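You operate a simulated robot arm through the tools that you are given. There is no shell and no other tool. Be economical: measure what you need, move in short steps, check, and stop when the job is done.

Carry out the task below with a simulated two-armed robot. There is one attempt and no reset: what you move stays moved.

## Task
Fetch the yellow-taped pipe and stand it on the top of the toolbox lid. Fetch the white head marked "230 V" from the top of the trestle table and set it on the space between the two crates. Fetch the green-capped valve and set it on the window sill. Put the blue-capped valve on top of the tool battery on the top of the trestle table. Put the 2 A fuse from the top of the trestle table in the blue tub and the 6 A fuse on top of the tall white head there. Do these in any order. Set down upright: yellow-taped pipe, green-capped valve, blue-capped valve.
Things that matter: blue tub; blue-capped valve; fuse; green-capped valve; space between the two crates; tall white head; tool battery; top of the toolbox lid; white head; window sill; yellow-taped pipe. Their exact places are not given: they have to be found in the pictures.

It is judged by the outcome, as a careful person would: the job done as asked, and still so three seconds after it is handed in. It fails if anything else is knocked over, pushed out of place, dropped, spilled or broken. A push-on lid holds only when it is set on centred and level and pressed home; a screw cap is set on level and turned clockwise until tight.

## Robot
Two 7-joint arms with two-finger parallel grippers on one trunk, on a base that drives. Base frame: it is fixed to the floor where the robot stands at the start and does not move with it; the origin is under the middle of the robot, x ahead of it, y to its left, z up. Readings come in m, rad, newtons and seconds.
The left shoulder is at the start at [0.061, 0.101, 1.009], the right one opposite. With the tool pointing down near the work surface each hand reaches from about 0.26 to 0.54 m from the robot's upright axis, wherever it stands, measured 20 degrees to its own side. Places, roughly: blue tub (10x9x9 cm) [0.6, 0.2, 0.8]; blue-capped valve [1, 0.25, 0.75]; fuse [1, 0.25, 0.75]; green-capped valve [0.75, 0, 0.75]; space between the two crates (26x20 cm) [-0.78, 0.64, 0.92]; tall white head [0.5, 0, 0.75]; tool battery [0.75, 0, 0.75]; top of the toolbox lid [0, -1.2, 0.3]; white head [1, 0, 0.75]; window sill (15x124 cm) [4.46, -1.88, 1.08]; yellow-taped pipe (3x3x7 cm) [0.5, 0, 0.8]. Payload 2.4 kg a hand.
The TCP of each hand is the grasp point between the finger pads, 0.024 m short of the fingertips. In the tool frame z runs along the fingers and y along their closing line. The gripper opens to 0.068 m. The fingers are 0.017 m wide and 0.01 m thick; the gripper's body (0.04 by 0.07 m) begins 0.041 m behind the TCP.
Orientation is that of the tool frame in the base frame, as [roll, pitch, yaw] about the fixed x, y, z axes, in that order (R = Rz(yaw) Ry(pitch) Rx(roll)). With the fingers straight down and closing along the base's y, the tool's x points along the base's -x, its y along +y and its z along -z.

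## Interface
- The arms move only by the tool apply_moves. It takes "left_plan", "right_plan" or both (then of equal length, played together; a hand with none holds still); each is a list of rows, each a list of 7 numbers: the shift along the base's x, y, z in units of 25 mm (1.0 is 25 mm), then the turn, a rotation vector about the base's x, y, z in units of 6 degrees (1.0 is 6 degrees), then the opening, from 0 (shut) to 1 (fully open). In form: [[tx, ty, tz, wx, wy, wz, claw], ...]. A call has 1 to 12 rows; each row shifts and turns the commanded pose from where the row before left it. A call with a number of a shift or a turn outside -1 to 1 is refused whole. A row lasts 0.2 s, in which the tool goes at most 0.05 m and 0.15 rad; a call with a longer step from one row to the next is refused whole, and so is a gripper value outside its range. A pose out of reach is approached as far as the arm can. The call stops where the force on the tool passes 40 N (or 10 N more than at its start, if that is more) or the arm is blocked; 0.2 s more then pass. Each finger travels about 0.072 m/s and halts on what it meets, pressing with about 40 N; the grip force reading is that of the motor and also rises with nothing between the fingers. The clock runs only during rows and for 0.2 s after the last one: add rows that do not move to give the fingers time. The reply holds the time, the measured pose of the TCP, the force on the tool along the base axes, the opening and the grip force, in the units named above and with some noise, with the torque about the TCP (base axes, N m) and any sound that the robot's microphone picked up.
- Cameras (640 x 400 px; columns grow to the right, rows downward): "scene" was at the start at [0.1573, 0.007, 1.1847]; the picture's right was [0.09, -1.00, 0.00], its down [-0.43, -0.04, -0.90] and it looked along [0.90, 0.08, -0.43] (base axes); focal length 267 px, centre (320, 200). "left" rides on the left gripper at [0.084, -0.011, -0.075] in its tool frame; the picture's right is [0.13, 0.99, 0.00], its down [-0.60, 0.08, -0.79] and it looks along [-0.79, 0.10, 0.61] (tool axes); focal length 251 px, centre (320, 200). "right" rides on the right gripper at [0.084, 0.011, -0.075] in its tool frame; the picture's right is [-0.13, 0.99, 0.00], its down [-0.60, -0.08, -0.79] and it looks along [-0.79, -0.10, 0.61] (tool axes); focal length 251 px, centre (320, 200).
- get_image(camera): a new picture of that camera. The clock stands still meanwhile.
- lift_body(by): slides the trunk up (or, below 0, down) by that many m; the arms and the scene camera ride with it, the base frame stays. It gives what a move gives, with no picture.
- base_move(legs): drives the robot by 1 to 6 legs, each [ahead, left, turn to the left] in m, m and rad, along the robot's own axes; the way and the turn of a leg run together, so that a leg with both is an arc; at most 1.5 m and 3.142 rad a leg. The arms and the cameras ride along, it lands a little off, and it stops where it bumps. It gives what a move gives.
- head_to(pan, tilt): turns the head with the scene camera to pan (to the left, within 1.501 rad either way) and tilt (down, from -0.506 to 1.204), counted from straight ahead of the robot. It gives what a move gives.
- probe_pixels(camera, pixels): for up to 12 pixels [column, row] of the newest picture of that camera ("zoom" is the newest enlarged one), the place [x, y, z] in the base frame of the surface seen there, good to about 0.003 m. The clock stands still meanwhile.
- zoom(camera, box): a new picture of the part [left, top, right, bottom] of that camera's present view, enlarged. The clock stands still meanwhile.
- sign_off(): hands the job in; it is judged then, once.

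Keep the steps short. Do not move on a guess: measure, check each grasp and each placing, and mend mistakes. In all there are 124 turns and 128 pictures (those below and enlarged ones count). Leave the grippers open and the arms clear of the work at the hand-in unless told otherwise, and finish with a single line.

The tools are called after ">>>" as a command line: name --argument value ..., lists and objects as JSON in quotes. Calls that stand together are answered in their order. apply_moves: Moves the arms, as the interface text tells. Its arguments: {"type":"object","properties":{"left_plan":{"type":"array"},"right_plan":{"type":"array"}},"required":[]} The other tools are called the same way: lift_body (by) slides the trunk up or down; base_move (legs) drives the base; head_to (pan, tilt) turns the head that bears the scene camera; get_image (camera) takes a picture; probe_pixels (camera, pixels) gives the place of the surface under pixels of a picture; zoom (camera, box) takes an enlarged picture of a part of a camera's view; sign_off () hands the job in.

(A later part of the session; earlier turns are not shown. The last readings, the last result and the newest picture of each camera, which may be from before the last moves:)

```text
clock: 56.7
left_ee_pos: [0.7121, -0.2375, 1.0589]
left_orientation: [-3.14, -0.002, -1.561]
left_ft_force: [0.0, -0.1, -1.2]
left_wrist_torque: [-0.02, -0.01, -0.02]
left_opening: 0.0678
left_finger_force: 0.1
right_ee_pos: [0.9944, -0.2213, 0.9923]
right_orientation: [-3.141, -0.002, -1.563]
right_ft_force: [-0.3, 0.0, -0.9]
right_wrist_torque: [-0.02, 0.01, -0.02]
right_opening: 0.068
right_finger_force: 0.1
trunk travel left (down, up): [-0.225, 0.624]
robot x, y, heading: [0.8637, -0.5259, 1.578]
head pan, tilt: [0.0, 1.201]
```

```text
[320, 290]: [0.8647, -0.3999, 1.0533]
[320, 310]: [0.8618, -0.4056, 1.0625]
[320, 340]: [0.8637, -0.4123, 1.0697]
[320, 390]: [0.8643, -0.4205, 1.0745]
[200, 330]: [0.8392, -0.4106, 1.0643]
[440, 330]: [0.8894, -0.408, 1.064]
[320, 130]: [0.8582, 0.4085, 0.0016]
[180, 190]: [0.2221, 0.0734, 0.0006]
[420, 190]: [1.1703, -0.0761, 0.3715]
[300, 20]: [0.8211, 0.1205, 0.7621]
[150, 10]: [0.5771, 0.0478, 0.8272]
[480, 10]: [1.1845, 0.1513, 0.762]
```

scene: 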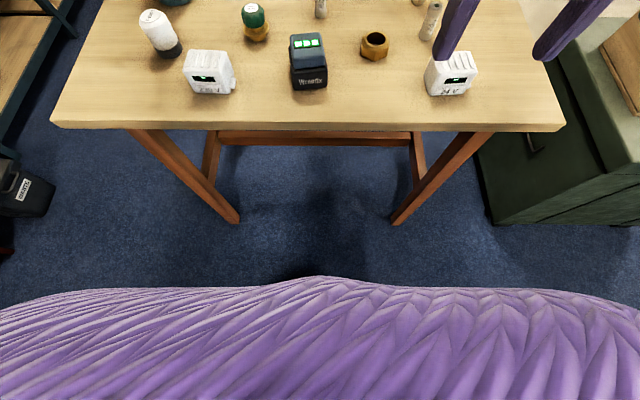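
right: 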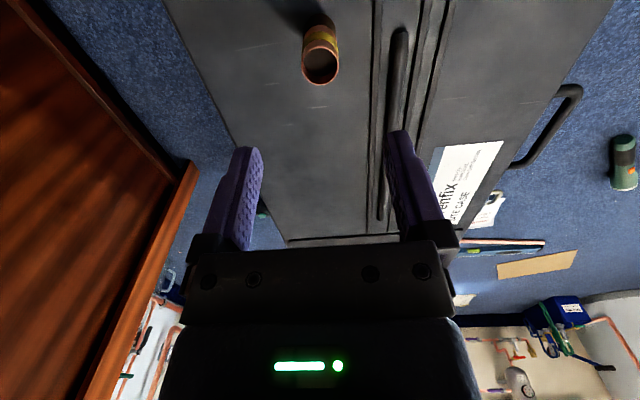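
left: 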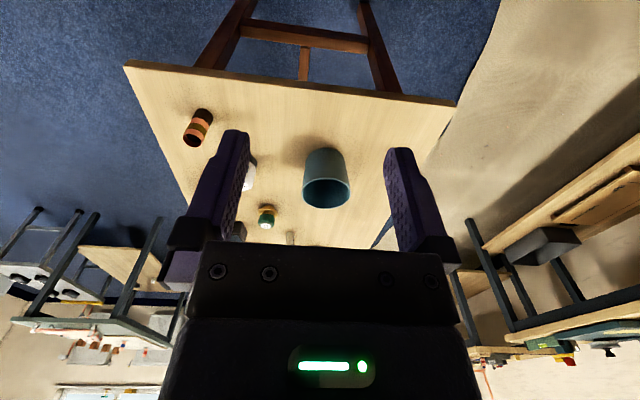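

My chest protrudes only ~0.13 m from the axis and the base is no further than ~0.18 m, so I can drive in closer: ahead 0.21 m, hands stay high.

>>> base_move --legs '[[0.1, 0, 0], [0.11, 0, 0]]'

>>> head_to --pan -0.1 --tilt 0.9

>>> get_image --camera "scene"

```text
clock: 58.7
left_ee_pos: [0.7106, -0.0273, 1.0594]
left_orientation: [-3.141, -0.002, -1.563]
left_ft_force: [-0.1, -0.4, 0.0]
left_wrist_torque: [-0.03, -0.02, -0.05]
left_opening: 0.0678
left_finger_force: 0.0
right_ee_pos: [0.9949, -0.0108, 0.9924]
right_orientation: [-3.141, 0.0, -1.562]
right_ft_force: [-0.6, 0.9, -0.3]
right_wrist_torque: [0.0, -0.01, -0.02]
right_opening: 0.0679
right_finger_force: 0.1
trunk travel left (down, up): [-0.225, 0.624]
robot x, y, heading: [0.8629, -0.3144, 1.58]
head pan, tilt: [0.0, 1.201]
```

```text
clock: 59.5
left_ee_pos: [0.7107, -0.0271, 1.059]
left_orientation: [3.141, -0.002, -1.562]
left_ft_force: [0.1, 0.7, 1.0]
left_wrist_torque: [-0.01, -0.03, -0.04]
left_opening: 0.068
left_finger_force: 0.1
right_ee_pos: [0.9943, -0.0103, 0.992]
right_orientation: [-3.141, 0.0, -1.565]
right_ft_force: [0.3, 0.2, 0.1]
right_wrist_torque: [0.03, 0.01, -0.02]
right_opening: 0.0678
right_finger_force: 0.0
trunk travel left (down, up): [-0.225, 0.624]
robot x, y, heading: [0.8653, -0.3137, 1.579]
head pan, tilt: [-0.099, 0.901]
```

```text
96 pictures are left
```

scene: 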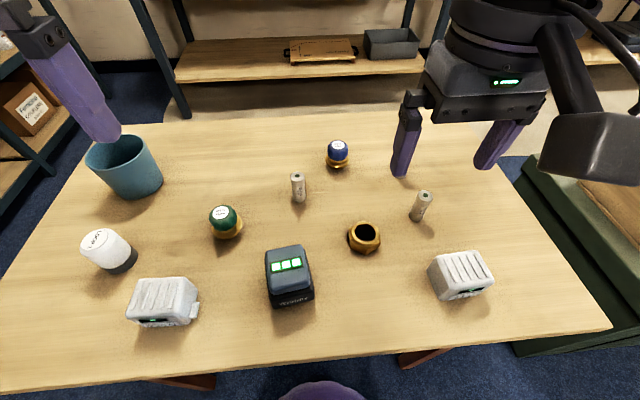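

No bump. Zoom on the blue valve and battery and measure.

>>> zoom --camera "scene" --box '[240, 130, 400, 310]'

>>> probe_pixels --camera "scene" --pixels '[[337, 144], [328, 150], [347, 150], [337, 166], [337, 155], [286, 253], [275, 258], [300, 258], [288, 268], [290, 290], [280, 276], [305, 270]]'

```text
2.22 times, centred on (320, 220) of scene
```

zoom: 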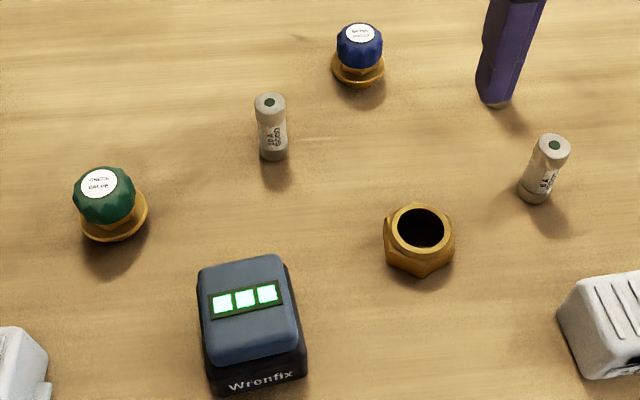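

```text
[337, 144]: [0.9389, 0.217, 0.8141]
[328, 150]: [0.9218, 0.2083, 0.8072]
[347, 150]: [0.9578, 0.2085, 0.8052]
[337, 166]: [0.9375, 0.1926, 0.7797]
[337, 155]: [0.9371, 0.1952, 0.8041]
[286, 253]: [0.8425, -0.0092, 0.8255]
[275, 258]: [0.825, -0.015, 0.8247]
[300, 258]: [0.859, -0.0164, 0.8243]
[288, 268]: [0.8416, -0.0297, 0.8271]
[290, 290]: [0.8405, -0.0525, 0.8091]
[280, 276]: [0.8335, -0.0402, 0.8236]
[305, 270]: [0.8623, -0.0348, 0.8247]
```

Blue valve cap centre ≈ (0.940, 0.214), top 0.814; battery top centre ≈ (0.842,-0.022), z 0.8255. Move the right hand over the blue valve.

>>> apply_moves --right_plan '[[-0.22, 0.9, -0.49, 0, 0, 0, 1], [-0.22, 0.9, -0.49, 0, 0, 0, 1], [-0.22, 0.9, -0.49, 0, 0, 0, 1], [-0.22, 0.9, -0.49, 0, 0, 0, 1], [-0.22, 0.9, -0.49, 0, 0, 0, 1], [-0.22, 0.9, -0.49, 0, 0, 0, 1], [-0.22, 0.9, -0.49, 0, 0, 0, 1], [-0.22, 0.9, -0.49, 0, 0, 0, 1], [-0.22, 0.9, -0.49, 0, 0, 0, 1], [-0.22, 0.9, -0.49, 0, 0, 0, 1], [0, 0, 0, 0, 0, 0, 1]]'

>>> get_image --camera "right"

```text
clock: 61.9
left_ee_pos: [0.7101, -0.0272, 1.0589]
left_orientation: [3.141, -0.003, -1.565]
left_ft_force: [-0.3, -0.2, 0.1]
left_wrist_torque: [-0.02, -0.02, 0.01]
left_opening: 0.0679
left_finger_force: 0.0
right_ee_pos: [0.943, 0.1994, 0.8747]
right_orientation: [-3.14, -0.001, -1.561]
right_ft_force: [0.3, -0.3, -0.4]
right_wrist_torque: [0.01, -0.02, -0.02]
right_opening: 0.0679
right_finger_force: 0.0
right hand out of reach, approached as far as the arm can: row 10
trunk travel left (down, up): [-0.225, 0.624]
robot x, y, heading: [0.8616, -0.3139, 1.578]
head pan, tilt: [-0.099, 0.901]
```

```text
94 pictures are left
```

right: 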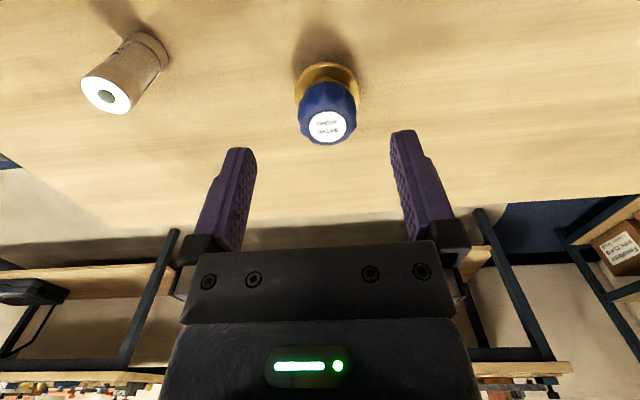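

About 1.5 cm short. Drive 3 cm nearer (chest still ~3.5 cm off the table edge).

>>> base_move --legs '[[0.03, 0, 0]]'

>>> apply_moves --right_plan '[[0, 0, 0, 0, 0, 0, 1]]'

>>> probe_pixels --camera "right" --pixels '[[328, 127]]'

```text
clock: 62.7
left_ee_pos: [0.7108, 0.0027, 1.0594]
left_orientation: [-3.141, -0.001, -1.562]
left_ft_force: [-0.3, -0.4, -1.3]
left_wrist_torque: [0.03, 0.02, 0.05]
left_opening: 0.068
left_finger_force: 0.0
right_ee_pos: [0.9424, 0.2294, 0.8737]
right_orientation: [3.142, 0.0, -1.563]
right_ft_force: [-0.3, -1.1, 0.1]
right_wrist_torque: [-0.02, -0.01, -0.02]
right_opening: 0.068
right_finger_force: 0.0
trunk travel left (down, up): [-0.225, 0.624]
robot x, y, heading: [0.8658, -0.2847, 1.581]
head pan, tilt: [-0.099, 0.901]
```

```text
clock: 63.1
left_ee_pos: [0.7098, 0.0022, 1.0581]
left_orientation: [-3.141, -0.002, -1.561]
left_ft_force: [-0.2, 0.1, -1.4]
left_wrist_torque: [-0.02, 0.05, 0.0]
left_opening: 0.068
left_finger_force: 0.0
right_ee_pos: [0.9427, 0.2293, 0.8754]
right_orientation: [-3.141, 0.0, -1.562]
right_ft_force: [0.1, 0.2, -0.6]
right_wrist_torque: [0.03, 0.0, 0.02]
right_opening: 0.068
right_finger_force: 0.0
trunk travel left (down, up): [-0.225, 0.624]
robot x, y, heading: [0.8669, -0.2858, 1.579]
head pan, tilt: [-0.099, 0.901]
```

```text
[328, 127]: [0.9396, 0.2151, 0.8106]
```

Valve cap centre confirmed at (0.940, 0.215). Shift the hand back ~1.5 cm and read the pose.

>>> apply_moves --right_plan '[[-0.1, -0.6, 0, 0, 0, 0, 1], [0, 0, 0, 0, 0, 0, 1]]'

```text
clock: 63.7
left_ee_pos: [0.7108, 0.0026, 1.0588]
left_orientation: [3.141, -0.002, -1.56]
left_ft_force: [-0.6, -0.8, 0.8]
left_wrist_torque: [-0.02, 0.04, -0.01]
left_opening: 0.0681
left_finger_force: 0.2
right_ee_pos: [0.9409, 0.2143, 0.8736]
right_orientation: [3.141, 0.001, -1.565]
right_ft_force: [-0.8, 0.4, 0.1]
right_wrist_torque: [-0.03, -0.03, 0.01]
right_opening: 0.0678
right_finger_force: 0.2
trunk travel left (down, up): [-0.225, 0.624]
robot x, y, heading: [0.8633, -0.2833, 1.58]
head pan, tilt: [-0.099, 0.901]
```

Aligned. Descend to z≈0.810 (tips above the flange) and close on the cap.

>>> apply_moves --right_plan '[[0, 0, -0.85, 0, 0, 0, 1], [0, 0, -0.85, 0, 0, 0, 1], [0, 0, -0.85, 0, 0, 0, 1], [0, 0, 0, 0, 0, 0, 1], [0, 0, 0, 0, 0, 0, 0], [0, 0, 0, 0, 0, 0, 0], [0, 0, 0, 0, 0, 0, 0], [0, 0, 0, 0, 0, 0, 0]]'

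>>> get_image --camera "right"

```text
clock: 65.5
left_ee_pos: [0.7092, 0.0014, 1.059]
left_orientation: [-3.141, -0.001, -1.562]
left_ft_force: [0.2, 0.2, 0.9]
left_wrist_torque: [0.03, 0.03, 0.0]
left_opening: 0.0678
left_finger_force: 0.0
right_ee_pos: [0.939, 0.2156, 0.8112]
right_orientation: [3.141, -0.001, -1.563]
right_ft_force: [0.2, 0.1, 0.3]
right_wrist_torque: [0.0, -0.01, 0.02]
right_opening: 0.0389
right_finger_force: 39.8
trunk travel left (down, up): [-0.225, 0.624]
robot x, y, heading: [0.8621, -0.2862, 1.578]
head pan, tilt: [-0.099, 0.901]
```

```text
93 pictures are left
```

right: 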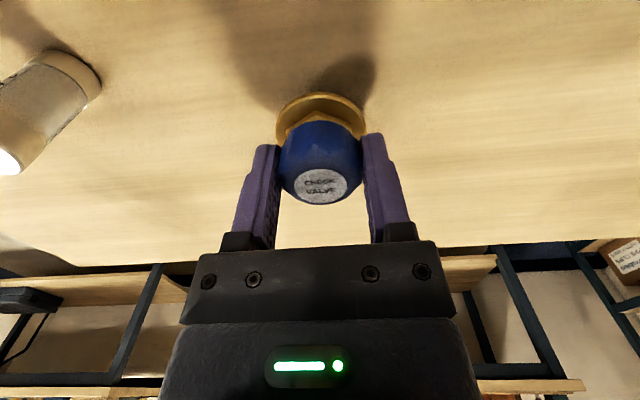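

Cap gripped (0.039 m). Lift 13 cm.

>>> apply_moves --right_plan '[[0, 0, 1, 0, 0, 0, 0], [0, 0, 1, 0, 0, 0, 0], [0, 0, 1, 0, 0, 0, 0], [0, 0, 1, 0, 0, 0, 0], [0, 0, 1, 0, 0, 0, 0], [0, 0, 0.3, 0, 0, 0, 0]]'

>>> base_move --legs '[[-0.12, 0, 0], [0, 0.1, 0]]'

>>> get_image --camera "right"

```text
clock: 66.9
left_ee_pos: [0.7102, 0.0031, 1.0588]
left_orientation: [3.14, 0.0, -1.561]
left_ft_force: [0.6, 0.0, -0.4]
left_wrist_torque: [0.0, 0.02, -0.02]
left_opening: 0.0679
left_finger_force: 0.1
right_ee_pos: [0.9396, 0.2136, 0.9434]
right_orientation: [3.14, -0.002, -1.562]
right_ft_force: [0.5, 0.3, -1.2]
right_wrist_torque: [0.02, 0.0, 0.02]
right_opening: 0.0386
right_finger_force: 39.7
trunk travel left (down, up): [-0.225, 0.624]
robot x, y, heading: [0.8627, -0.2863, 1.578]
head pan, tilt: [-0.099, 0.901]
```

```text
clock: 68.9
left_ee_pos: [0.6098, -0.1183, 1.0597]
left_orientation: [-3.139, -0.002, -1.561]
left_ft_force: [0.5, -0.2, -0.4]
left_wrist_torque: [-0.01, -0.04, 0.04]
left_opening: 0.0681
left_finger_force: 0.1
right_ee_pos: [0.8405, 0.0931, 0.9431]
right_orientation: [-3.141, 0.0, -1.564]
right_ft_force: [0.5, -0.5, -1.3]
right_wrist_torque: [-0.02, 0.04, -0.02]
right_opening: 0.0389
right_finger_force: 40.4
trunk travel left (down, up): [-0.225, 0.624]
robot x, y, heading: [0.7636, -0.4068, 1.579]
head pan, tilt: [-0.099, 0.901]
```

```text
92 pictures are left
```

right: 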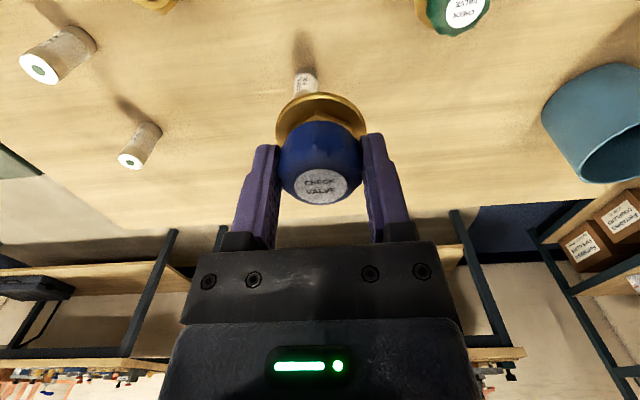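

Now look at the battery from the current base position to refine its top centre.

>>> head_to --pan -0.2 --tilt 1.0

>>> get_image --camera "scene"

```text
clock: 69.6
left_ee_pos: [0.6105, -0.118, 1.0589]
left_orientation: [-3.141, -0.003, -1.561]
left_ft_force: [-0.6, 0.2, 0.4]
left_wrist_torque: [-0.01, 0.02, -0.01]
left_opening: 0.0682
left_finger_force: 0.0
right_ee_pos: [0.8405, 0.0935, 0.9422]
right_orientation: [3.141, 0.001, -1.565]
right_ft_force: [0.6, -0.2, -1.5]
right_wrist_torque: [0.0, 0.01, -0.03]
right_opening: 0.0389
right_finger_force: 40.1
trunk travel left (down, up): [-0.225, 0.624]
robot x, y, heading: [0.7635, -0.4064, 1.578]
head pan, tilt: [-0.201, 1.0]
```

```text
91 pictures are left
```

scene: 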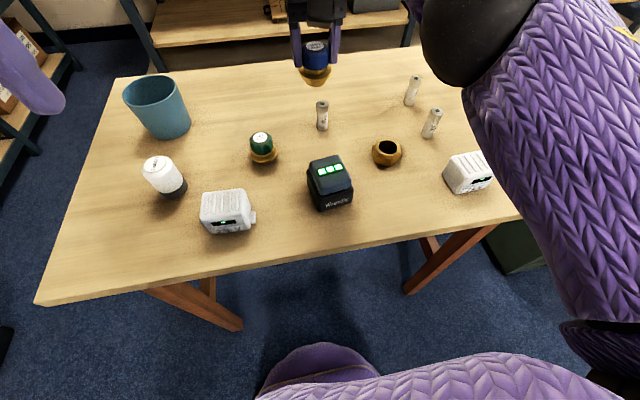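

>>> zoom --camera "scene" --box '[290, 145, 370, 220]'

>>> probe_pixels --camera "scene" --pixels '[[313, 162], [325, 159], [336, 157], [316, 175], [329, 180], [347, 175], [320, 190], [333, 187], [345, 183], [350, 184]]'

```text
5.33 times, centred on (330, 182) of scene
```

zoom: 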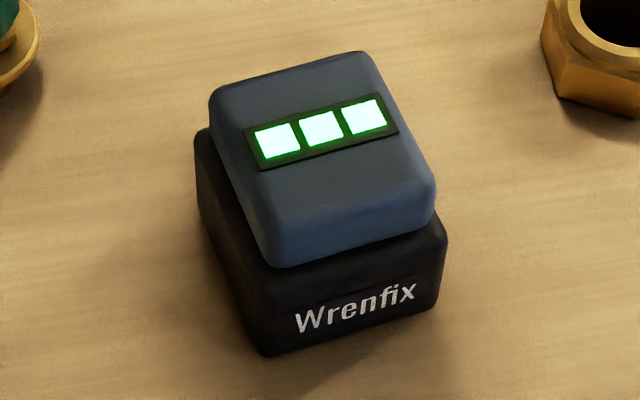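

```text
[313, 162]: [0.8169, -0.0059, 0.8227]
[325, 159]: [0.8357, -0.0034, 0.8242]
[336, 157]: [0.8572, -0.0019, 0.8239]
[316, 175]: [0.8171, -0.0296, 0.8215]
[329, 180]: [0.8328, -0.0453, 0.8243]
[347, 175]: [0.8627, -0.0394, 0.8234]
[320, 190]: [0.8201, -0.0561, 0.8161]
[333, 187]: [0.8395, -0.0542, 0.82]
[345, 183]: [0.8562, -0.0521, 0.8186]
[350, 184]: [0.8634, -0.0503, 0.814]
```

>>> probe_pixels --camera "zoom" --pixels '[[247, 132], [262, 168], [383, 98], [398, 128], [322, 130], [222, 100], [360, 60], [275, 250], [425, 205], [330, 200], [340, 255]]'

```text
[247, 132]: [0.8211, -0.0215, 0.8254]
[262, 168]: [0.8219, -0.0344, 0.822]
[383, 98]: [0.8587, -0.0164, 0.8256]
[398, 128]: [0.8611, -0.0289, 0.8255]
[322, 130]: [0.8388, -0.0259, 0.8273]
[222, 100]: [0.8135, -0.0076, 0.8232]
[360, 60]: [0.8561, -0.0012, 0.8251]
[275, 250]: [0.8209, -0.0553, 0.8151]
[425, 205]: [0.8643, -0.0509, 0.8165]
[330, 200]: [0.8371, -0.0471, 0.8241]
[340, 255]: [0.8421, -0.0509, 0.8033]
```

Top centre ≈ (0.840,-0.026), strip z 0.827. Move the valve over it and lower to just above.

>>> apply_moves --right_plan '[[0, -0.79, 0, 0, 0, 0, 0], [0, -0.79, 0, 0, 0, 0, 0], [0, -0.79, 0, 0, 0, 0, 0], [0, -0.79, 0, 0, 0, 0, 0], [0, -0.79, 0, 0, 0, 0, 0], [0, -0.79, 0, 0, 0, 0, 0], [0, 0, -0.75, 0, 0, 0, 0], [0, 0, -0.75, 0, 0, 0, 0], [0, 0, -0.75, 0, 0, 0, 0], [0, 0, 0, 0, 0, 0, 0]]'

>>> zoom --camera "scene" --box '[270, 120, 390, 220]'

```text
clock: 71.8
left_ee_pos: [0.6112, -0.1175, 1.0589]
left_orientation: [3.141, -0.003, -1.561]
left_ft_force: [0.0, -0.2, 0.2]
left_wrist_torque: [0.01, 0.01, 0.01]
left_opening: 0.0679
left_finger_force: 0.1
right_ee_pos: [0.8402, -0.025, 0.8861]
right_orientation: [-3.141, -0.001, -1.565]
right_ft_force: [-0.1, 0.5, -0.6]
right_wrist_torque: [-0.01, 0.01, 0.03]
right_opening: 0.0387
right_finger_force: 40.4
trunk travel left (down, up): [-0.225, 0.624]
robot x, y, heading: [0.7634, -0.4097, 1.58]
head pan, tilt: [-0.201, 1.0]
```

```text
4.00 times, centred on (330, 170) of scene
```

zoom: 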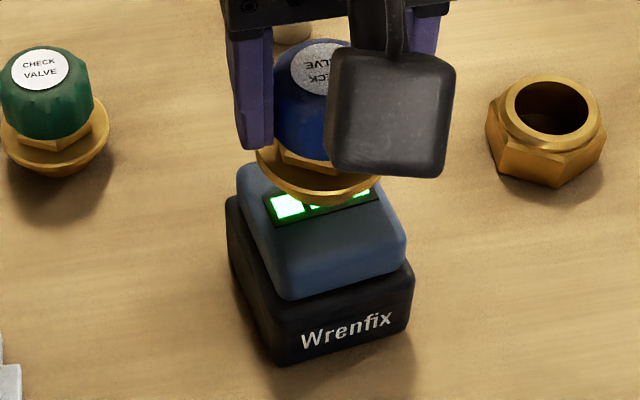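

Lower gently to contact.

>>> apply_moves --right_plan '[[0, 0, -0.16, 0, 0, 0, 0], [0, 0, -0.1, 0, 0, 0, 0], [0, 0, -0.06, 0, 0, 0, 0], [0, 0, 0, 0, 0, 0, 0]]'

```text
clock: 72.8
left_ee_pos: [0.6102, -0.1173, 1.0584]
left_orientation: [3.141, -0.003, -1.562]
left_ft_force: [1.0, 0.3, -0.3]
left_wrist_torque: [-0.01, -0.02, 0.0]
left_opening: 0.068
left_finger_force: 0.1
right_ee_pos: [0.8408, -0.0246, 0.8787]
right_orientation: [3.141, -0.001, -1.563]
right_ft_force: [0.6, -0.6, -1.4]
right_wrist_torque: [0.02, 0.02, 0.01]
right_opening: 0.0388
right_finger_force: 39.9
trunk travel left (down, up): [-0.225, 0.624]
robot x, y, heading: [0.7611, -0.4106, 1.578]
head pan, tilt: [-0.201, 1.0]
```

>>> apply_moves --right_plan '[[0, 0, -0.05, 0, 0, 0, 0], [0, 0, -0.05, 0, 0, 0, 0], [0, 0, 0, 0, 0, 0, 0]]'

```text
clock: 73.6
left_ee_pos: [0.6111, -0.117, 1.0589]
left_orientation: [-3.141, -0.003, -1.562]
left_ft_force: [-0.4, 0.2, -0.5]
left_wrist_torque: [0.0, 0.01, 0.02]
left_opening: 0.068
left_finger_force: 0.0
right_ee_pos: [0.84, -0.0239, 0.8749]
right_orientation: [3.14, -0.002, -1.563]
right_ft_force: [-0.1, -0.2, -1.3]
right_wrist_torque: [-0.01, 0.03, 0.02]
right_opening: 0.0389
right_finger_force: 40.1
trunk travel left (down, up): [-0.225, 0.624]
robot x, y, heading: [0.7605, -0.4084, 1.575]
head pan, tilt: [-0.201, 1.0]
```

>>> apply_moves --right_plan '[[0, 0, -0.05, 0, 0, 0, 0], [0, 0, 0, 0, 0, 0, 0]]'

```text
clock: 74.2
left_ee_pos: [0.6102, -0.118, 1.0583]
left_orientation: [-3.141, -0.003, -1.562]
left_ft_force: [0.5, -0.9, -0.9]
left_wrist_torque: [0.0, 0.02, 0.03]
left_opening: 0.0677
left_finger_force: 0.0
right_ee_pos: [0.8413, -0.0256, 0.8746]
right_orientation: [-3.141, 0.0, -1.565]
right_ft_force: [-0.9, 0.1, -0.8]
right_wrist_torque: [-0.01, -0.04, -0.02]
right_opening: 0.0388
right_finger_force: 40.0
trunk travel left (down, up): [-0.225, 0.624]
robot x, y, heading: [0.764, -0.4112, 1.579]
head pan, tilt: [-0.201, 1.0]
```

>>> apply_moves --right_plan '[[0, 0, -0.05, 0, 0, 0, 0], [0, 0, -0.05, 0, 0, 0, 0], [0, 0, 0, 0, 0, 0, 0]]'

>>> zoom --camera "scene" --box '[270, 120, 390, 220]'

```text
clock: 75.0
left_ee_pos: [0.6097, -0.1189, 1.0604]
left_orientation: [3.141, -0.001, -1.561]
left_ft_force: [0.3, -0.6, -1.2]
left_wrist_torque: [0.0, 0.01, 0.01]
left_opening: 0.068
left_finger_force: 0.1
right_ee_pos: [0.8406, -0.0251, 0.8742]
right_orientation: [-3.141, 0.001, -1.564]
right_ft_force: [1.0, 0.1, 5.6]
right_wrist_torque: [0.03, -0.05, 0.01]
right_opening: 0.0386
right_finger_force: 40.1
trunk travel left (down, up): [-0.225, 0.624]
robot x, y, heading: [0.7637, -0.405, 1.579]
head pan, tilt: [-0.201, 1.0]
```

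```text
4.00 times, centred on (330, 170) of scene
```

zoom: 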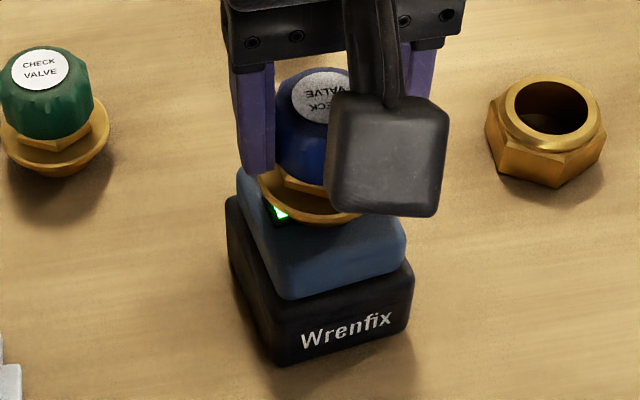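

Contact (5.6 N). Open, wait and rise.

>>> apply_moves --right_plan '[[0, 0, 0, 0, 0, 0, 0.7], [0, 0, 0, 0, 0, 0, 1], [0, 0, 0, 0, 0, 0, 1], [0, 0, 0, 0, 0, 0, 1], [0, 0, 0.5, 0, 0, 0, 1], [0, 0, 1, 0, 0, 0, 1], [0, 0, 1, 0, 0, 0, 1], [0, 0, 1, 0, 0, 0, 1], [0, 0, 1, 0, 0, 0, 1]]'

>>> get_image --camera "right"

```text
clock: 77.0
left_ee_pos: [0.6113, -0.1174, 1.0581]
left_orientation: [3.142, -0.003, -1.563]
left_ft_force: [-0.3, 0.8, 0.1]
left_wrist_torque: [0.04, 0.03, 0.02]
left_opening: 0.0681
left_finger_force: 0.0
right_ee_pos: [0.8402, -0.025, 0.986]
right_orientation: [-3.141, 0.001, -1.563]
right_ft_force: [-0.2, -0.1, -0.2]
right_wrist_torque: [0.02, 0.0, 0.01]
right_opening: 0.0678
right_finger_force: 0.1
trunk travel left (down, up): [-0.225, 0.624]
robot x, y, heading: [0.7651, -0.4053, 1.577]
head pan, tilt: [-0.201, 1.0]
```

```text
87 pictures are left
```

right: 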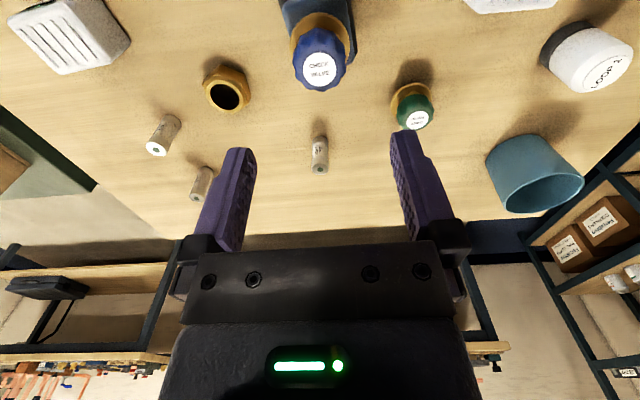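

The blue valve stands on the battery. Drive right/ahead to reach the fuses.

>>> base_move --legs '[[0.085, -0.155, 0]]'

>>> get_image --camera "right"

>>> get_image --camera "scene"

```text
clock: 78.5
left_ee_pos: [0.7631, -0.0303, 1.0592]
left_orientation: [3.141, -0.004, -1.563]
left_ft_force: [-0.1, -0.8, 0.0]
left_wrist_torque: [0.0, -0.03, 0.04]
left_opening: 0.068
left_finger_force: 0.0
right_ee_pos: [0.9936, 0.062, 0.9848]
right_orientation: [3.141, -0.001, -1.563]
right_ft_force: [-0.1, -0.7, 0.3]
right_wrist_torque: [-0.02, -0.01, -0.02]
right_opening: 0.0679
right_finger_force: 0.0
trunk travel left (down, up): [-0.225, 0.624]
robot x, y, heading: [0.9127, -0.3192, 1.576]
head pan, tilt: [-0.201, 1.0]
```

```text
86 pictures are left
```

right: 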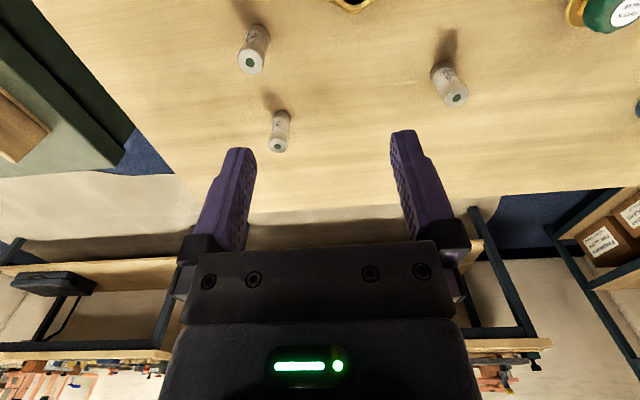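

```text
85 pictures are left
```

scene: 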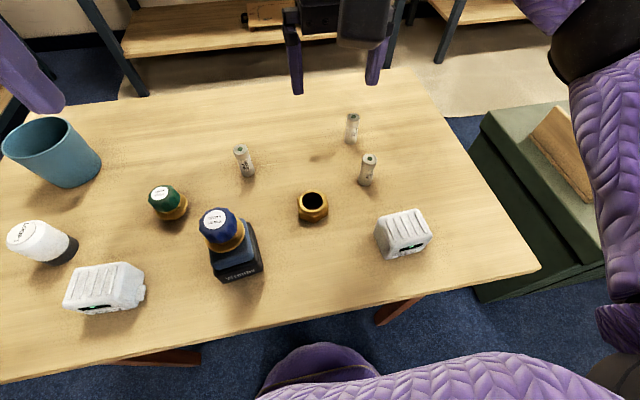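

>>> zoom --camera "right" --box '[220, 10, 316, 70]'

>>> probe_pixels --camera "right" --pixels '[[251, 63], [278, 146], [262, 35], [253, 45], [251, 70], [246, 40], [242, 62], [260, 63]]'

>>> probe_pixels --camera "scene" --pixels '[[368, 157], [352, 117], [362, 158], [375, 158], [367, 170], [366, 183], [352, 130]]'

```text
6.67 times, centred on (268, 40) of right
```

zoom: 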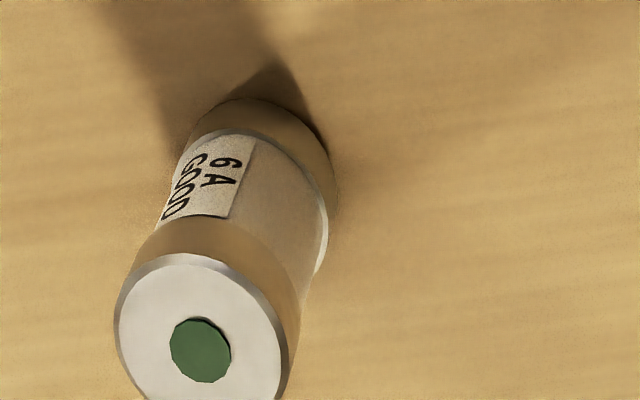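

```text
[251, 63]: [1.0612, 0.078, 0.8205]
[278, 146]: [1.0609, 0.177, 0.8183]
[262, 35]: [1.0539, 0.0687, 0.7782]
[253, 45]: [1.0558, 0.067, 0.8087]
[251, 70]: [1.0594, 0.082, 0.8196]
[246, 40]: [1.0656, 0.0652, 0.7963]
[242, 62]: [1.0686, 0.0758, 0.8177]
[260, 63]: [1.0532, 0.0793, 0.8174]
```

```text
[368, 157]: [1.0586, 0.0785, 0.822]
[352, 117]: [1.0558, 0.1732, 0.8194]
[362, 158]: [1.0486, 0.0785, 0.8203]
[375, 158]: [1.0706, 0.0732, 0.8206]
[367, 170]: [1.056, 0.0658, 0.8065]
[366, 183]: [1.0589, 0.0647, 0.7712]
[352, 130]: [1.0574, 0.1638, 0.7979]
```

6 A centre (1.060,0.077), top 0.82. Move over it, descend and grip.

>>> apply_moves --right_plan '[[0.66, 0.15, -0.85, 0, 0, 0, 1], [0.66, 0.15, -0.85, 0, 0, 0, 1], [0.66, 0.15, -0.85, 0, 0, 0, 1], [0.66, 0.15, -0.85, 0, 0, 0, 1], [0, 0, 0, 0, 0, 0, 1]]'

>>> get_image --camera "right"

```text
clock: 79.7
left_ee_pos: [0.7639, -0.0304, 1.0587]
left_orientation: [3.14, -0.002, -1.564]
left_ft_force: [0.6, 0.7, -0.7]
left_wrist_torque: [-0.01, -0.01, -0.03]
left_opening: 0.068
left_finger_force: 0.0
right_ee_pos: [1.0595, 0.0774, 0.9005]
right_orientation: [-3.141, -0.001, -1.563]
right_ft_force: [0.2, -0.7, -0.1]
right_wrist_torque: [0.01, 0.01, 0.01]
right_opening: 0.068
right_finger_force: 0.1
trunk travel left (down, up): [-0.225, 0.624]
robot x, y, heading: [0.9153, -0.3246, 1.58]
head pan, tilt: [-0.201, 1.0]
```

```text
83 pictures are left
```

right: 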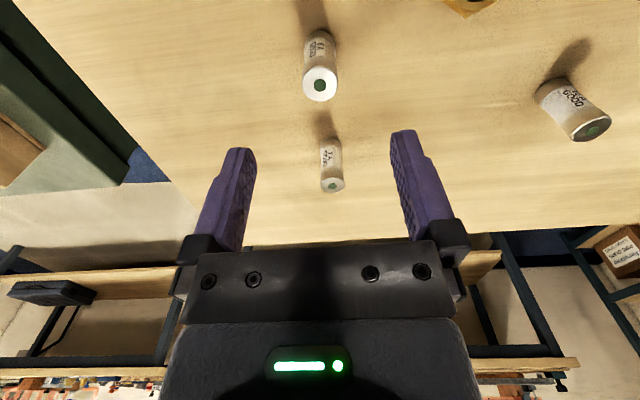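

>>> apply_moves --right_plan '[[0, 0, -0.95, 0, 0, 0, 1], [0, 0, -0.95, 0, 0, 0, 1], [0, 0, -0.95, 0, 0, 0, 1], [0, 0, -0.95, 0, 0, 0, 1], [0, 0, 0, 0, 0, 0, 1], [0, 0, 0, 0, 0, 0, 0], [0, 0, 0, 0, 0, 0, 0], [0, 0, 0, 0, 0, 0, 0], [0, 0, 0, 0, 0, 0, 0]]'

>>> get_image --camera "right"

```text
clock: 81.7
left_ee_pos: [0.7633, -0.0315, 1.059]
left_orientation: [-3.142, -0.001, -1.565]
left_ft_force: [0.1, 0.2, -0.3]
left_wrist_torque: [0.02, 0.01, 0.0]
left_opening: 0.0679
left_finger_force: 0.1
right_ee_pos: [1.0595, 0.0771, 0.8048]
right_orientation: [-3.141, 0.001, -1.563]
right_ft_force: [0.0, -0.4, -0.3]
right_wrist_torque: [-0.01, 0.03, 0.02]
right_opening: 0.0231
right_finger_force: 39.3
trunk travel left (down, up): [-0.225, 0.624]
robot x, y, heading: [0.9173, -0.3193, 1.576]
head pan, tilt: [-0.201, 1.0]
```

```text
82 pictures are left
```

right: 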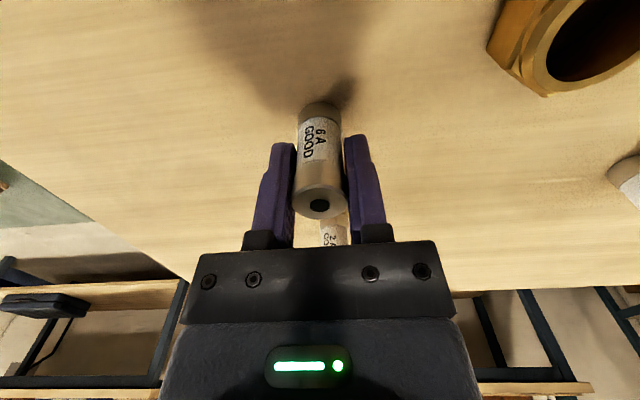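

6 A gripped. Lift, then drive back 8 cm and left 45 cm to face the LOOP 1 head.

>>> apply_moves --right_plan '[[0, 0, 1, 0, 0, 0, 0], [0, 0, 1, 0, 0, 0, 0], [0, 0, 1, 0, 0, 0, 0], [0, 0, 1, 0, 0, 0, 0], [0, 0, 1, 0, 0, 0, 0], [0, 0, 1, 0, 0, 0, 0], [0, 0, 1, 0, 0, 0, 0]]'

>>> base_move --legs '[[-0.08, 0, 0], [0, 0.44, 0]]'

>>> get_image --camera "scene"

>>> get_image --camera "right"

```text
clock: 83.3
left_ee_pos: [0.7634, -0.0309, 1.0595]
left_orientation: [3.141, 0.001, -1.564]
left_ft_force: [0.0, 0.1, 0.6]
left_wrist_torque: [0.0, -0.01, -0.04]
left_opening: 0.068
left_finger_force: 0.0
right_ee_pos: [1.059, 0.0783, 0.9804]
right_orientation: [3.141, 0.0, -1.563]
right_ft_force: [-0.1, 0.4, -1.2]
right_wrist_torque: [0.0, -0.02, -0.01]
right_opening: 0.0233
right_finger_force: 39.7
trunk travel left (down, up): [-0.225, 0.624]
robot x, y, heading: [0.9181, -0.3192, 1.574]
head pan, tilt: [-0.201, 1.0]
```

```text
clock: 86.6
left_ee_pos: [0.3197, -0.1145, 1.0593]
left_orientation: [3.142, -0.001, -1.563]
left_ft_force: [0.0, -0.1, 0.0]
left_wrist_torque: [0.03, 0.02, -0.01]
left_opening: 0.068
left_finger_force: 0.2
right_ee_pos: [0.6151, -0.006, 0.98]
right_orientation: [-3.141, 0.001, -1.562]
right_ft_force: [-0.4, -0.1, 0.0]
right_wrist_torque: [0.01, 0.0, 0.02]
right_opening: 0.0231
right_finger_force: 38.6
trunk travel left (down, up): [-0.225, 0.624]
robot x, y, heading: [0.4726, -0.4052, 1.578]
head pan, tilt: [-0.201, 1.0]
```

```text
81 pictures are left
```

scene: 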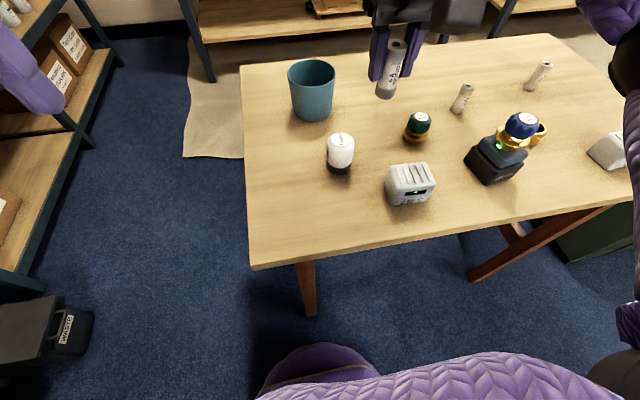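

```text
80 pictures are left
```

right: 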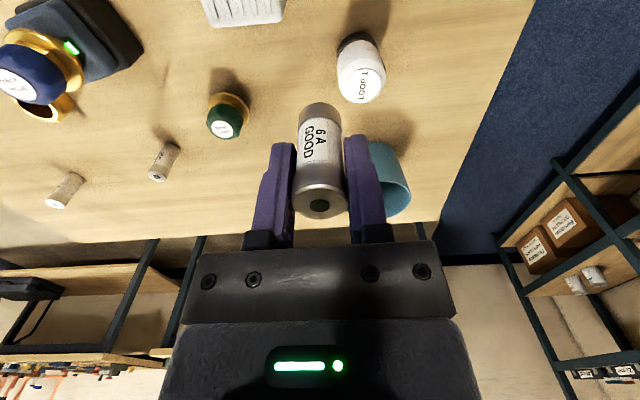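

Measure the top disc of the LOOP 1 head with a zoom.

>>> zoom --camera "scene" --box '[316, 125, 364, 175]'

>>> probe_pixels --camera "scene" --pixels '[[341, 138], [334, 139], [348, 139], [341, 134], [341, 143]]'

>>> zoom --camera "right" --box '[320, 20, 400, 120]'

```text
8.00 times, centred on (340, 150) of scene
```

zoom: 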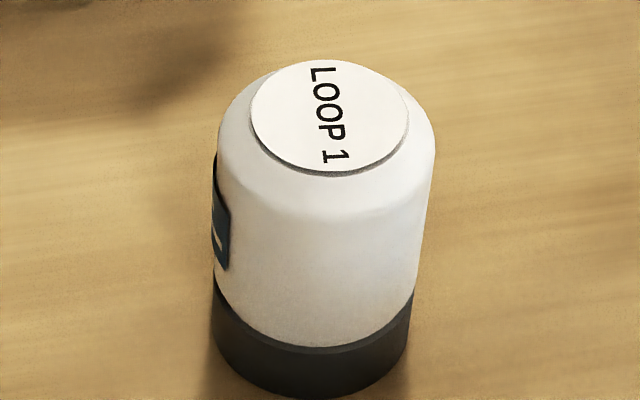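

```text
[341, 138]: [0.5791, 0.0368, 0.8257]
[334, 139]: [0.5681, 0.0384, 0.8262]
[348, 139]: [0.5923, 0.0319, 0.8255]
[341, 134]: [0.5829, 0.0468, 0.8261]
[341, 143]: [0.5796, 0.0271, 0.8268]
```

```text
4.00 times, centred on (360, 70) of right
```

zoom: 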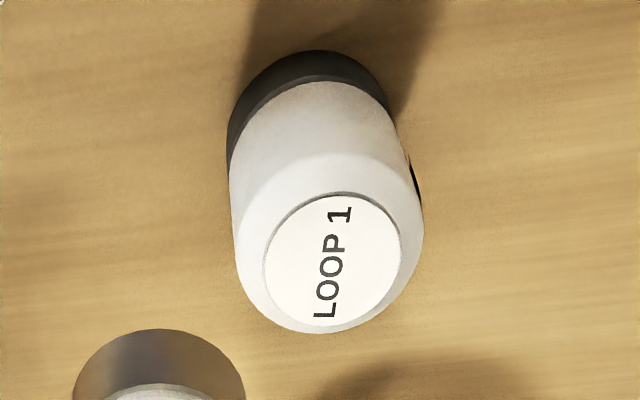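

>>> probe_pixels --camera "zoom" --pixels '[[332, 258], [270, 262], [395, 255], [332, 200], [332, 318]]'

```text
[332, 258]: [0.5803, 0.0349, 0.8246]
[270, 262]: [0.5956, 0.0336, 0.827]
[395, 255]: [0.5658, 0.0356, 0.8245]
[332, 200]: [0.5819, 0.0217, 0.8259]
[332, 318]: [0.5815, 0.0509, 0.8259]
```

Disc centre (0.581, 0.0355), z 0.826. Move the 6 A fuse over it and lower to ~1 cm above.

>>> apply_moves --right_plan '[[-0.68, 0.83, 0, 0, 0, 0, 0], [-0.68, 0.83, 0, 0, 0, 0, 0], [0, 0, -1, 0, 0, 0, 0], [0, 0, -1, 0, 0, 0, 0], [0, 0, -1, 0, 0, 0, 0], [0, 0, -1, 0, 0, 0, 0], [0, 0, 0, 0, 0, 0, 0]]'

>>> zoom --camera "scene" --box '[290, 80, 390, 180]'

>>> get_image --camera "right"

```text
clock: 88.2
left_ee_pos: [0.3204, -0.1144, 1.0589]
left_orientation: [3.14, -0.002, -1.561]
left_ft_force: [-1.3, -0.2, 0.0]
left_wrist_torque: [-0.01, 0.0, -0.02]
left_opening: 0.0681
left_finger_force: 0.0
right_ee_pos: [0.5831, 0.036, 0.8791]
right_orientation: [3.142, -0.001, -1.563]
right_ft_force: [-0.3, 0.9, -0.6]
right_wrist_torque: [0.0, 0.0, 0.0]
right_opening: 0.0233
right_finger_force: 39.0
trunk travel left (down, up): [-0.225, 0.624]
robot x, y, heading: [0.4708, -0.4016, 1.582]
head pan, tilt: [-0.201, 1.0]
```

```text
4.00 times, centred on (340, 130) of scene
```

zoom: 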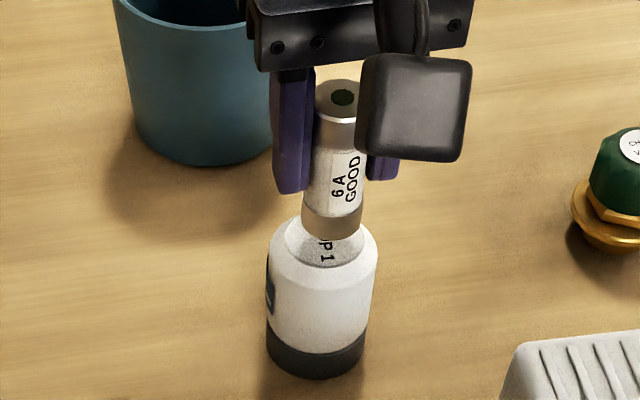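

```text
76 pictures are left
```

right: 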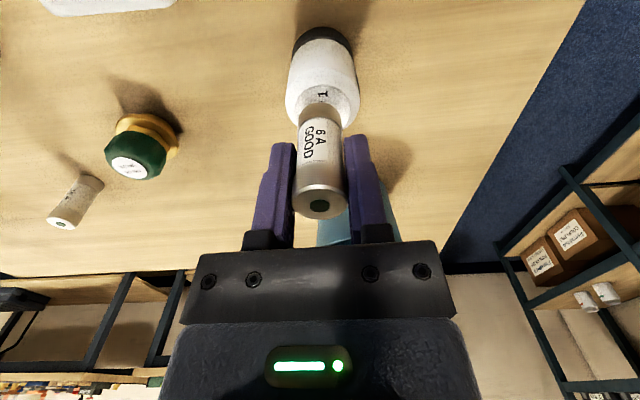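

Aligned (1.5 mm x correction). Lower with small steps to contact.

>>> apply_moves --right_plan '[[-0.05, 0, -0.2, 0, 0, 0, 0], [0, 0, -0.08, 0, 0, 0, 0], [0, 0, -0.05, 0, 0, 0, 0], [0, 0, -0.04, 0, 0, 0, 0], [0, 0, 0, 0, 0, 0, 0]]'

```text
clock: 89.4
left_ee_pos: [0.3201, -0.1148, 1.0592]
left_orientation: [-3.141, -0.001, -1.562]
left_ft_force: [0.2, 0.9, 0.0]
left_wrist_torque: [-0.02, 0.0, -0.02]
left_opening: 0.0678
left_finger_force: 0.1
right_ee_pos: [0.5799, 0.035, 0.8699]
right_orientation: [3.141, 0.001, -1.562]
right_ft_force: [0.6, 0.1, -0.7]
right_wrist_torque: [-0.01, -0.01, 0.03]
right_opening: 0.0233
right_finger_force: 39.2
trunk travel left (down, up): [-0.225, 0.624]
robot x, y, heading: [0.4708, -0.3985, 1.576]
head pan, tilt: [-0.201, 1.0]
```

>>> apply_moves --right_plan '[[0, 0, -0.04, 0, 0, 0, 0], [0, 0, -0.04, 0, 0, 0, 0], [0, 0, 0, 0, 0, 0, 0]]'

```text
clock: 90.2
left_ee_pos: [0.3203, -0.1149, 1.0584]
left_orientation: [-3.142, -0.002, -1.562]
left_ft_force: [-1.0, -0.6, 0.3]
left_wrist_torque: [0.0, 0.03, -0.02]
left_opening: 0.068
left_finger_force: 0.0
right_ee_pos: [0.5821, 0.035, 0.8679]
right_orientation: [3.141, 0.0, -1.562]
right_ft_force: [0.3, -0.1, -0.2]
right_wrist_torque: [0.01, 0.02, -0.03]
right_opening: 0.0232
right_finger_force: 39.5
trunk travel left (down, up): [-0.225, 0.624]
robot x, y, heading: [0.4735, -0.4012, 1.58]
head pan, tilt: [-0.201, 1.0]
```

>>> apply_moves --right_plan '[[0, 0, -0.04, 0, 0, 0, 0], [0, 0, -0.03, 0, 0, 0, 0], [0, 0, 0, 0, 0, 0, 0]]'

```text
clock: 91.0
left_ee_pos: [0.3198, -0.115, 1.0604]
left_orientation: [-3.138, -0.001, -1.562]
left_ft_force: [-1.1, 0.3, -0.6]
left_wrist_torque: [0.01, 0.02, 0.03]
left_opening: 0.0679
left_finger_force: 0.0
right_ee_pos: [0.5801, 0.0349, 0.8675]
right_orientation: [3.139, 0.004, -1.562]
right_ft_force: [1.9, 4.7, 22.1]
right_wrist_torque: [0.16, -0.11, -0.01]
right_opening: 0.0233
right_finger_force: 40.1
trunk travel left (down, up): [-0.225, 0.624]
robot x, y, heading: [0.4742, -0.4027, 1.584]
head pan, tilt: [-0.201, 1.0]
```

Contact (22 N). Ease 0.7 mm, open gradually, rise.

>>> apply_moves --right_plan '[[0, 0, 0.03, 0, 0, 0, 0], [0, 0, 0, 0, 0, 0, 0.4], [0, 0, 0, 0, 0, 0, 0.6], [0, 0, 0, 0, 0, 0, 0.8], [0, 0, 0, 0, 0, 0, 0.9], [0, 0, 0.5, 0, 0, 0, 0.9], [0, 0, 1, 0, 0, 0, 0.9], [0, 0, 1, 0, 0, 0, 0.9], [0, 0, 1, 0, 0, 0, 0.9], [0, 0, 1, 0, 0, 0, 0.9]]'

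>>> get_image --camera "right"

```text
clock: 93.2
left_ee_pos: [0.3198, -0.1147, 1.0592]
left_orientation: [-3.141, -0.002, -1.562]
left_ft_force: [1.0, -0.3, -0.4]
left_wrist_torque: [0.02, 0.01, -0.02]
left_opening: 0.0682
left_finger_force: 0.0
right_ee_pos: [0.5806, 0.0356, 0.9812]
right_orientation: [3.141, 0.0, -1.562]
right_ft_force: [-0.7, 0.1, -0.2]
right_wrist_torque: [-0.04, -0.03, -0.02]
right_opening: 0.0612
right_finger_force: 0.0
trunk travel left (down, up): [-0.225, 0.624]
robot x, y, heading: [0.4705, -0.4021, 1.583]
head pan, tilt: [-0.201, 1.0]
```

```text
75 pictures are left
```

right: 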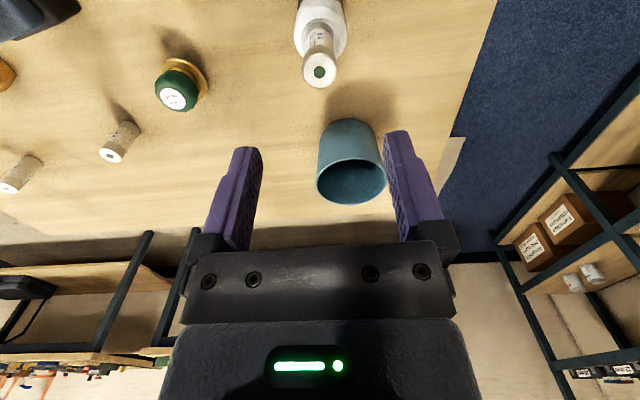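

6 A stands on LOOP 1. Probe the tub rim, then drive back to the 2 A fuse.

>>> probe_pixels --camera "right" --pixels '[[317, 182], [386, 185], [352, 159], [352, 203], [350, 185], [345, 140]]'

>>> base_move --legs '[[0, -0.45, 0], [0.085, 0, 0]]'

```text
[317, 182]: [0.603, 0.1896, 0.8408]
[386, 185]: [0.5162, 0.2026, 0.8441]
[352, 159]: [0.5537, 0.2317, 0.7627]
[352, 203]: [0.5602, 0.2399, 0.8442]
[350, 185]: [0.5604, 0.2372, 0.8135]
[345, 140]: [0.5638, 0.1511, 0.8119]
```

```text
clock: 96.6
left_ee_pos: [0.7695, -0.0258, 1.0581]
left_orientation: [-3.141, -0.002, -1.568]
left_ft_force: [0.0, -0.6, 0.4]
left_wrist_torque: [-0.02, 0.01, 0.02]
left_opening: 0.0679
left_finger_force: 0.1
right_ee_pos: [1.0308, 0.1223, 0.9808]
right_orientation: [3.141, -0.001, -1.567]
right_ft_force: [0.1, -0.4, -0.2]
right_wrist_torque: [0.0, -0.01, 0.01]
right_opening: 0.061
right_finger_force: 0.0
trunk travel left (down, up): [-0.225, 0.624]
robot x, y, heading: [0.9225, -0.3159, 1.574]
head pan, tilt: [-0.201, 1.0]
```

>>> get_image --camera "right"

>>> zoom --camera "right" --box '[250, 90, 330, 170]'

>>> zoom --camera "scene" --box '[320, 90, 400, 190]'

```text
74 pictures are left
```

right: 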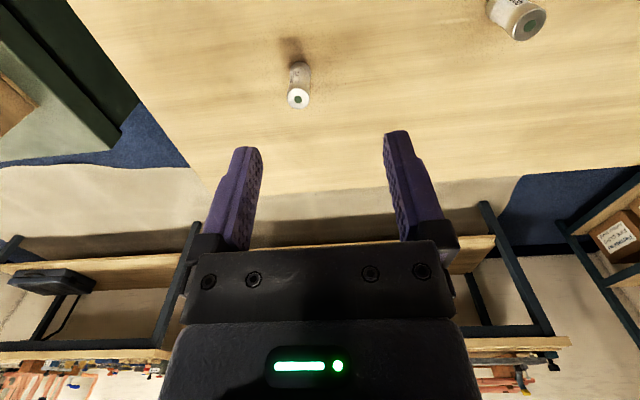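

```text
5.00 times, centred on (290, 130) of right
```

zoom: 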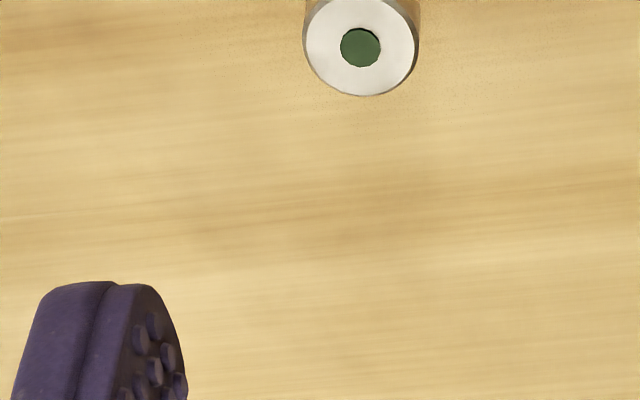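

```text
4.00 times, centred on (360, 140) of scene
```

zoom: 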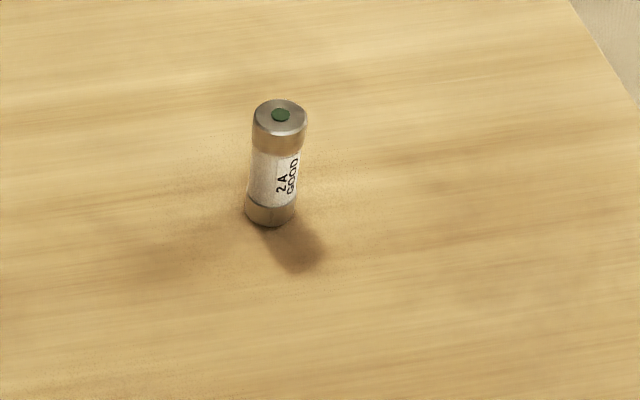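

>>> probe_pixels --camera "right" --pixels '[[298, 99], [290, 99], [307, 99], [298, 92], [298, 106]]'

>>> probe_pixels --camera "zoom" --pixels '[[281, 115], [255, 118], [305, 120]]'

```text
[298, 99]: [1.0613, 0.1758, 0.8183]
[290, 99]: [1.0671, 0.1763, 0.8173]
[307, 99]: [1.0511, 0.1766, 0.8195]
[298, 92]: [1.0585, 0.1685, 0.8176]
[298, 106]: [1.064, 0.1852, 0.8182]
```

```text
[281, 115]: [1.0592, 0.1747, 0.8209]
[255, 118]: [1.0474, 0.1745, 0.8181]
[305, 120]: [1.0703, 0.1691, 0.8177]
```

2 A at (1.060,0.176). Move above first.

>>> apply_moves --right_plan '[[0.39, 0.72, -1, 0, 0, 0, 1], [0.39, 0.72, -1, 0, 0, 0, 1], [0.39, 0.72, -1, 0, 0, 0, 1], [0, 0, 0, 0, 0, 0, 1]]'

```text
clock: 97.6
left_ee_pos: [0.7695, -0.0256, 1.0586]
left_orientation: [-3.141, -0.001, -1.568]
left_ft_force: [-0.4, -0.4, -0.4]
left_wrist_torque: [0.0, 0.01, 0.0]
left_opening: 0.068
left_finger_force: 0.1
right_ee_pos: [1.0604, 0.1771, 0.9043]
right_orientation: [3.14, 0.0, -1.568]
right_ft_force: [-0.4, 0.3, 0.5]
right_wrist_torque: [0.04, -0.01, 0.03]
right_opening: 0.0681
right_finger_force: 0.1
trunk travel left (down, up): [-0.225, 0.624]
robot x, y, heading: [0.9216, -0.3154, 1.576]
head pan, tilt: [-0.201, 1.0]
```

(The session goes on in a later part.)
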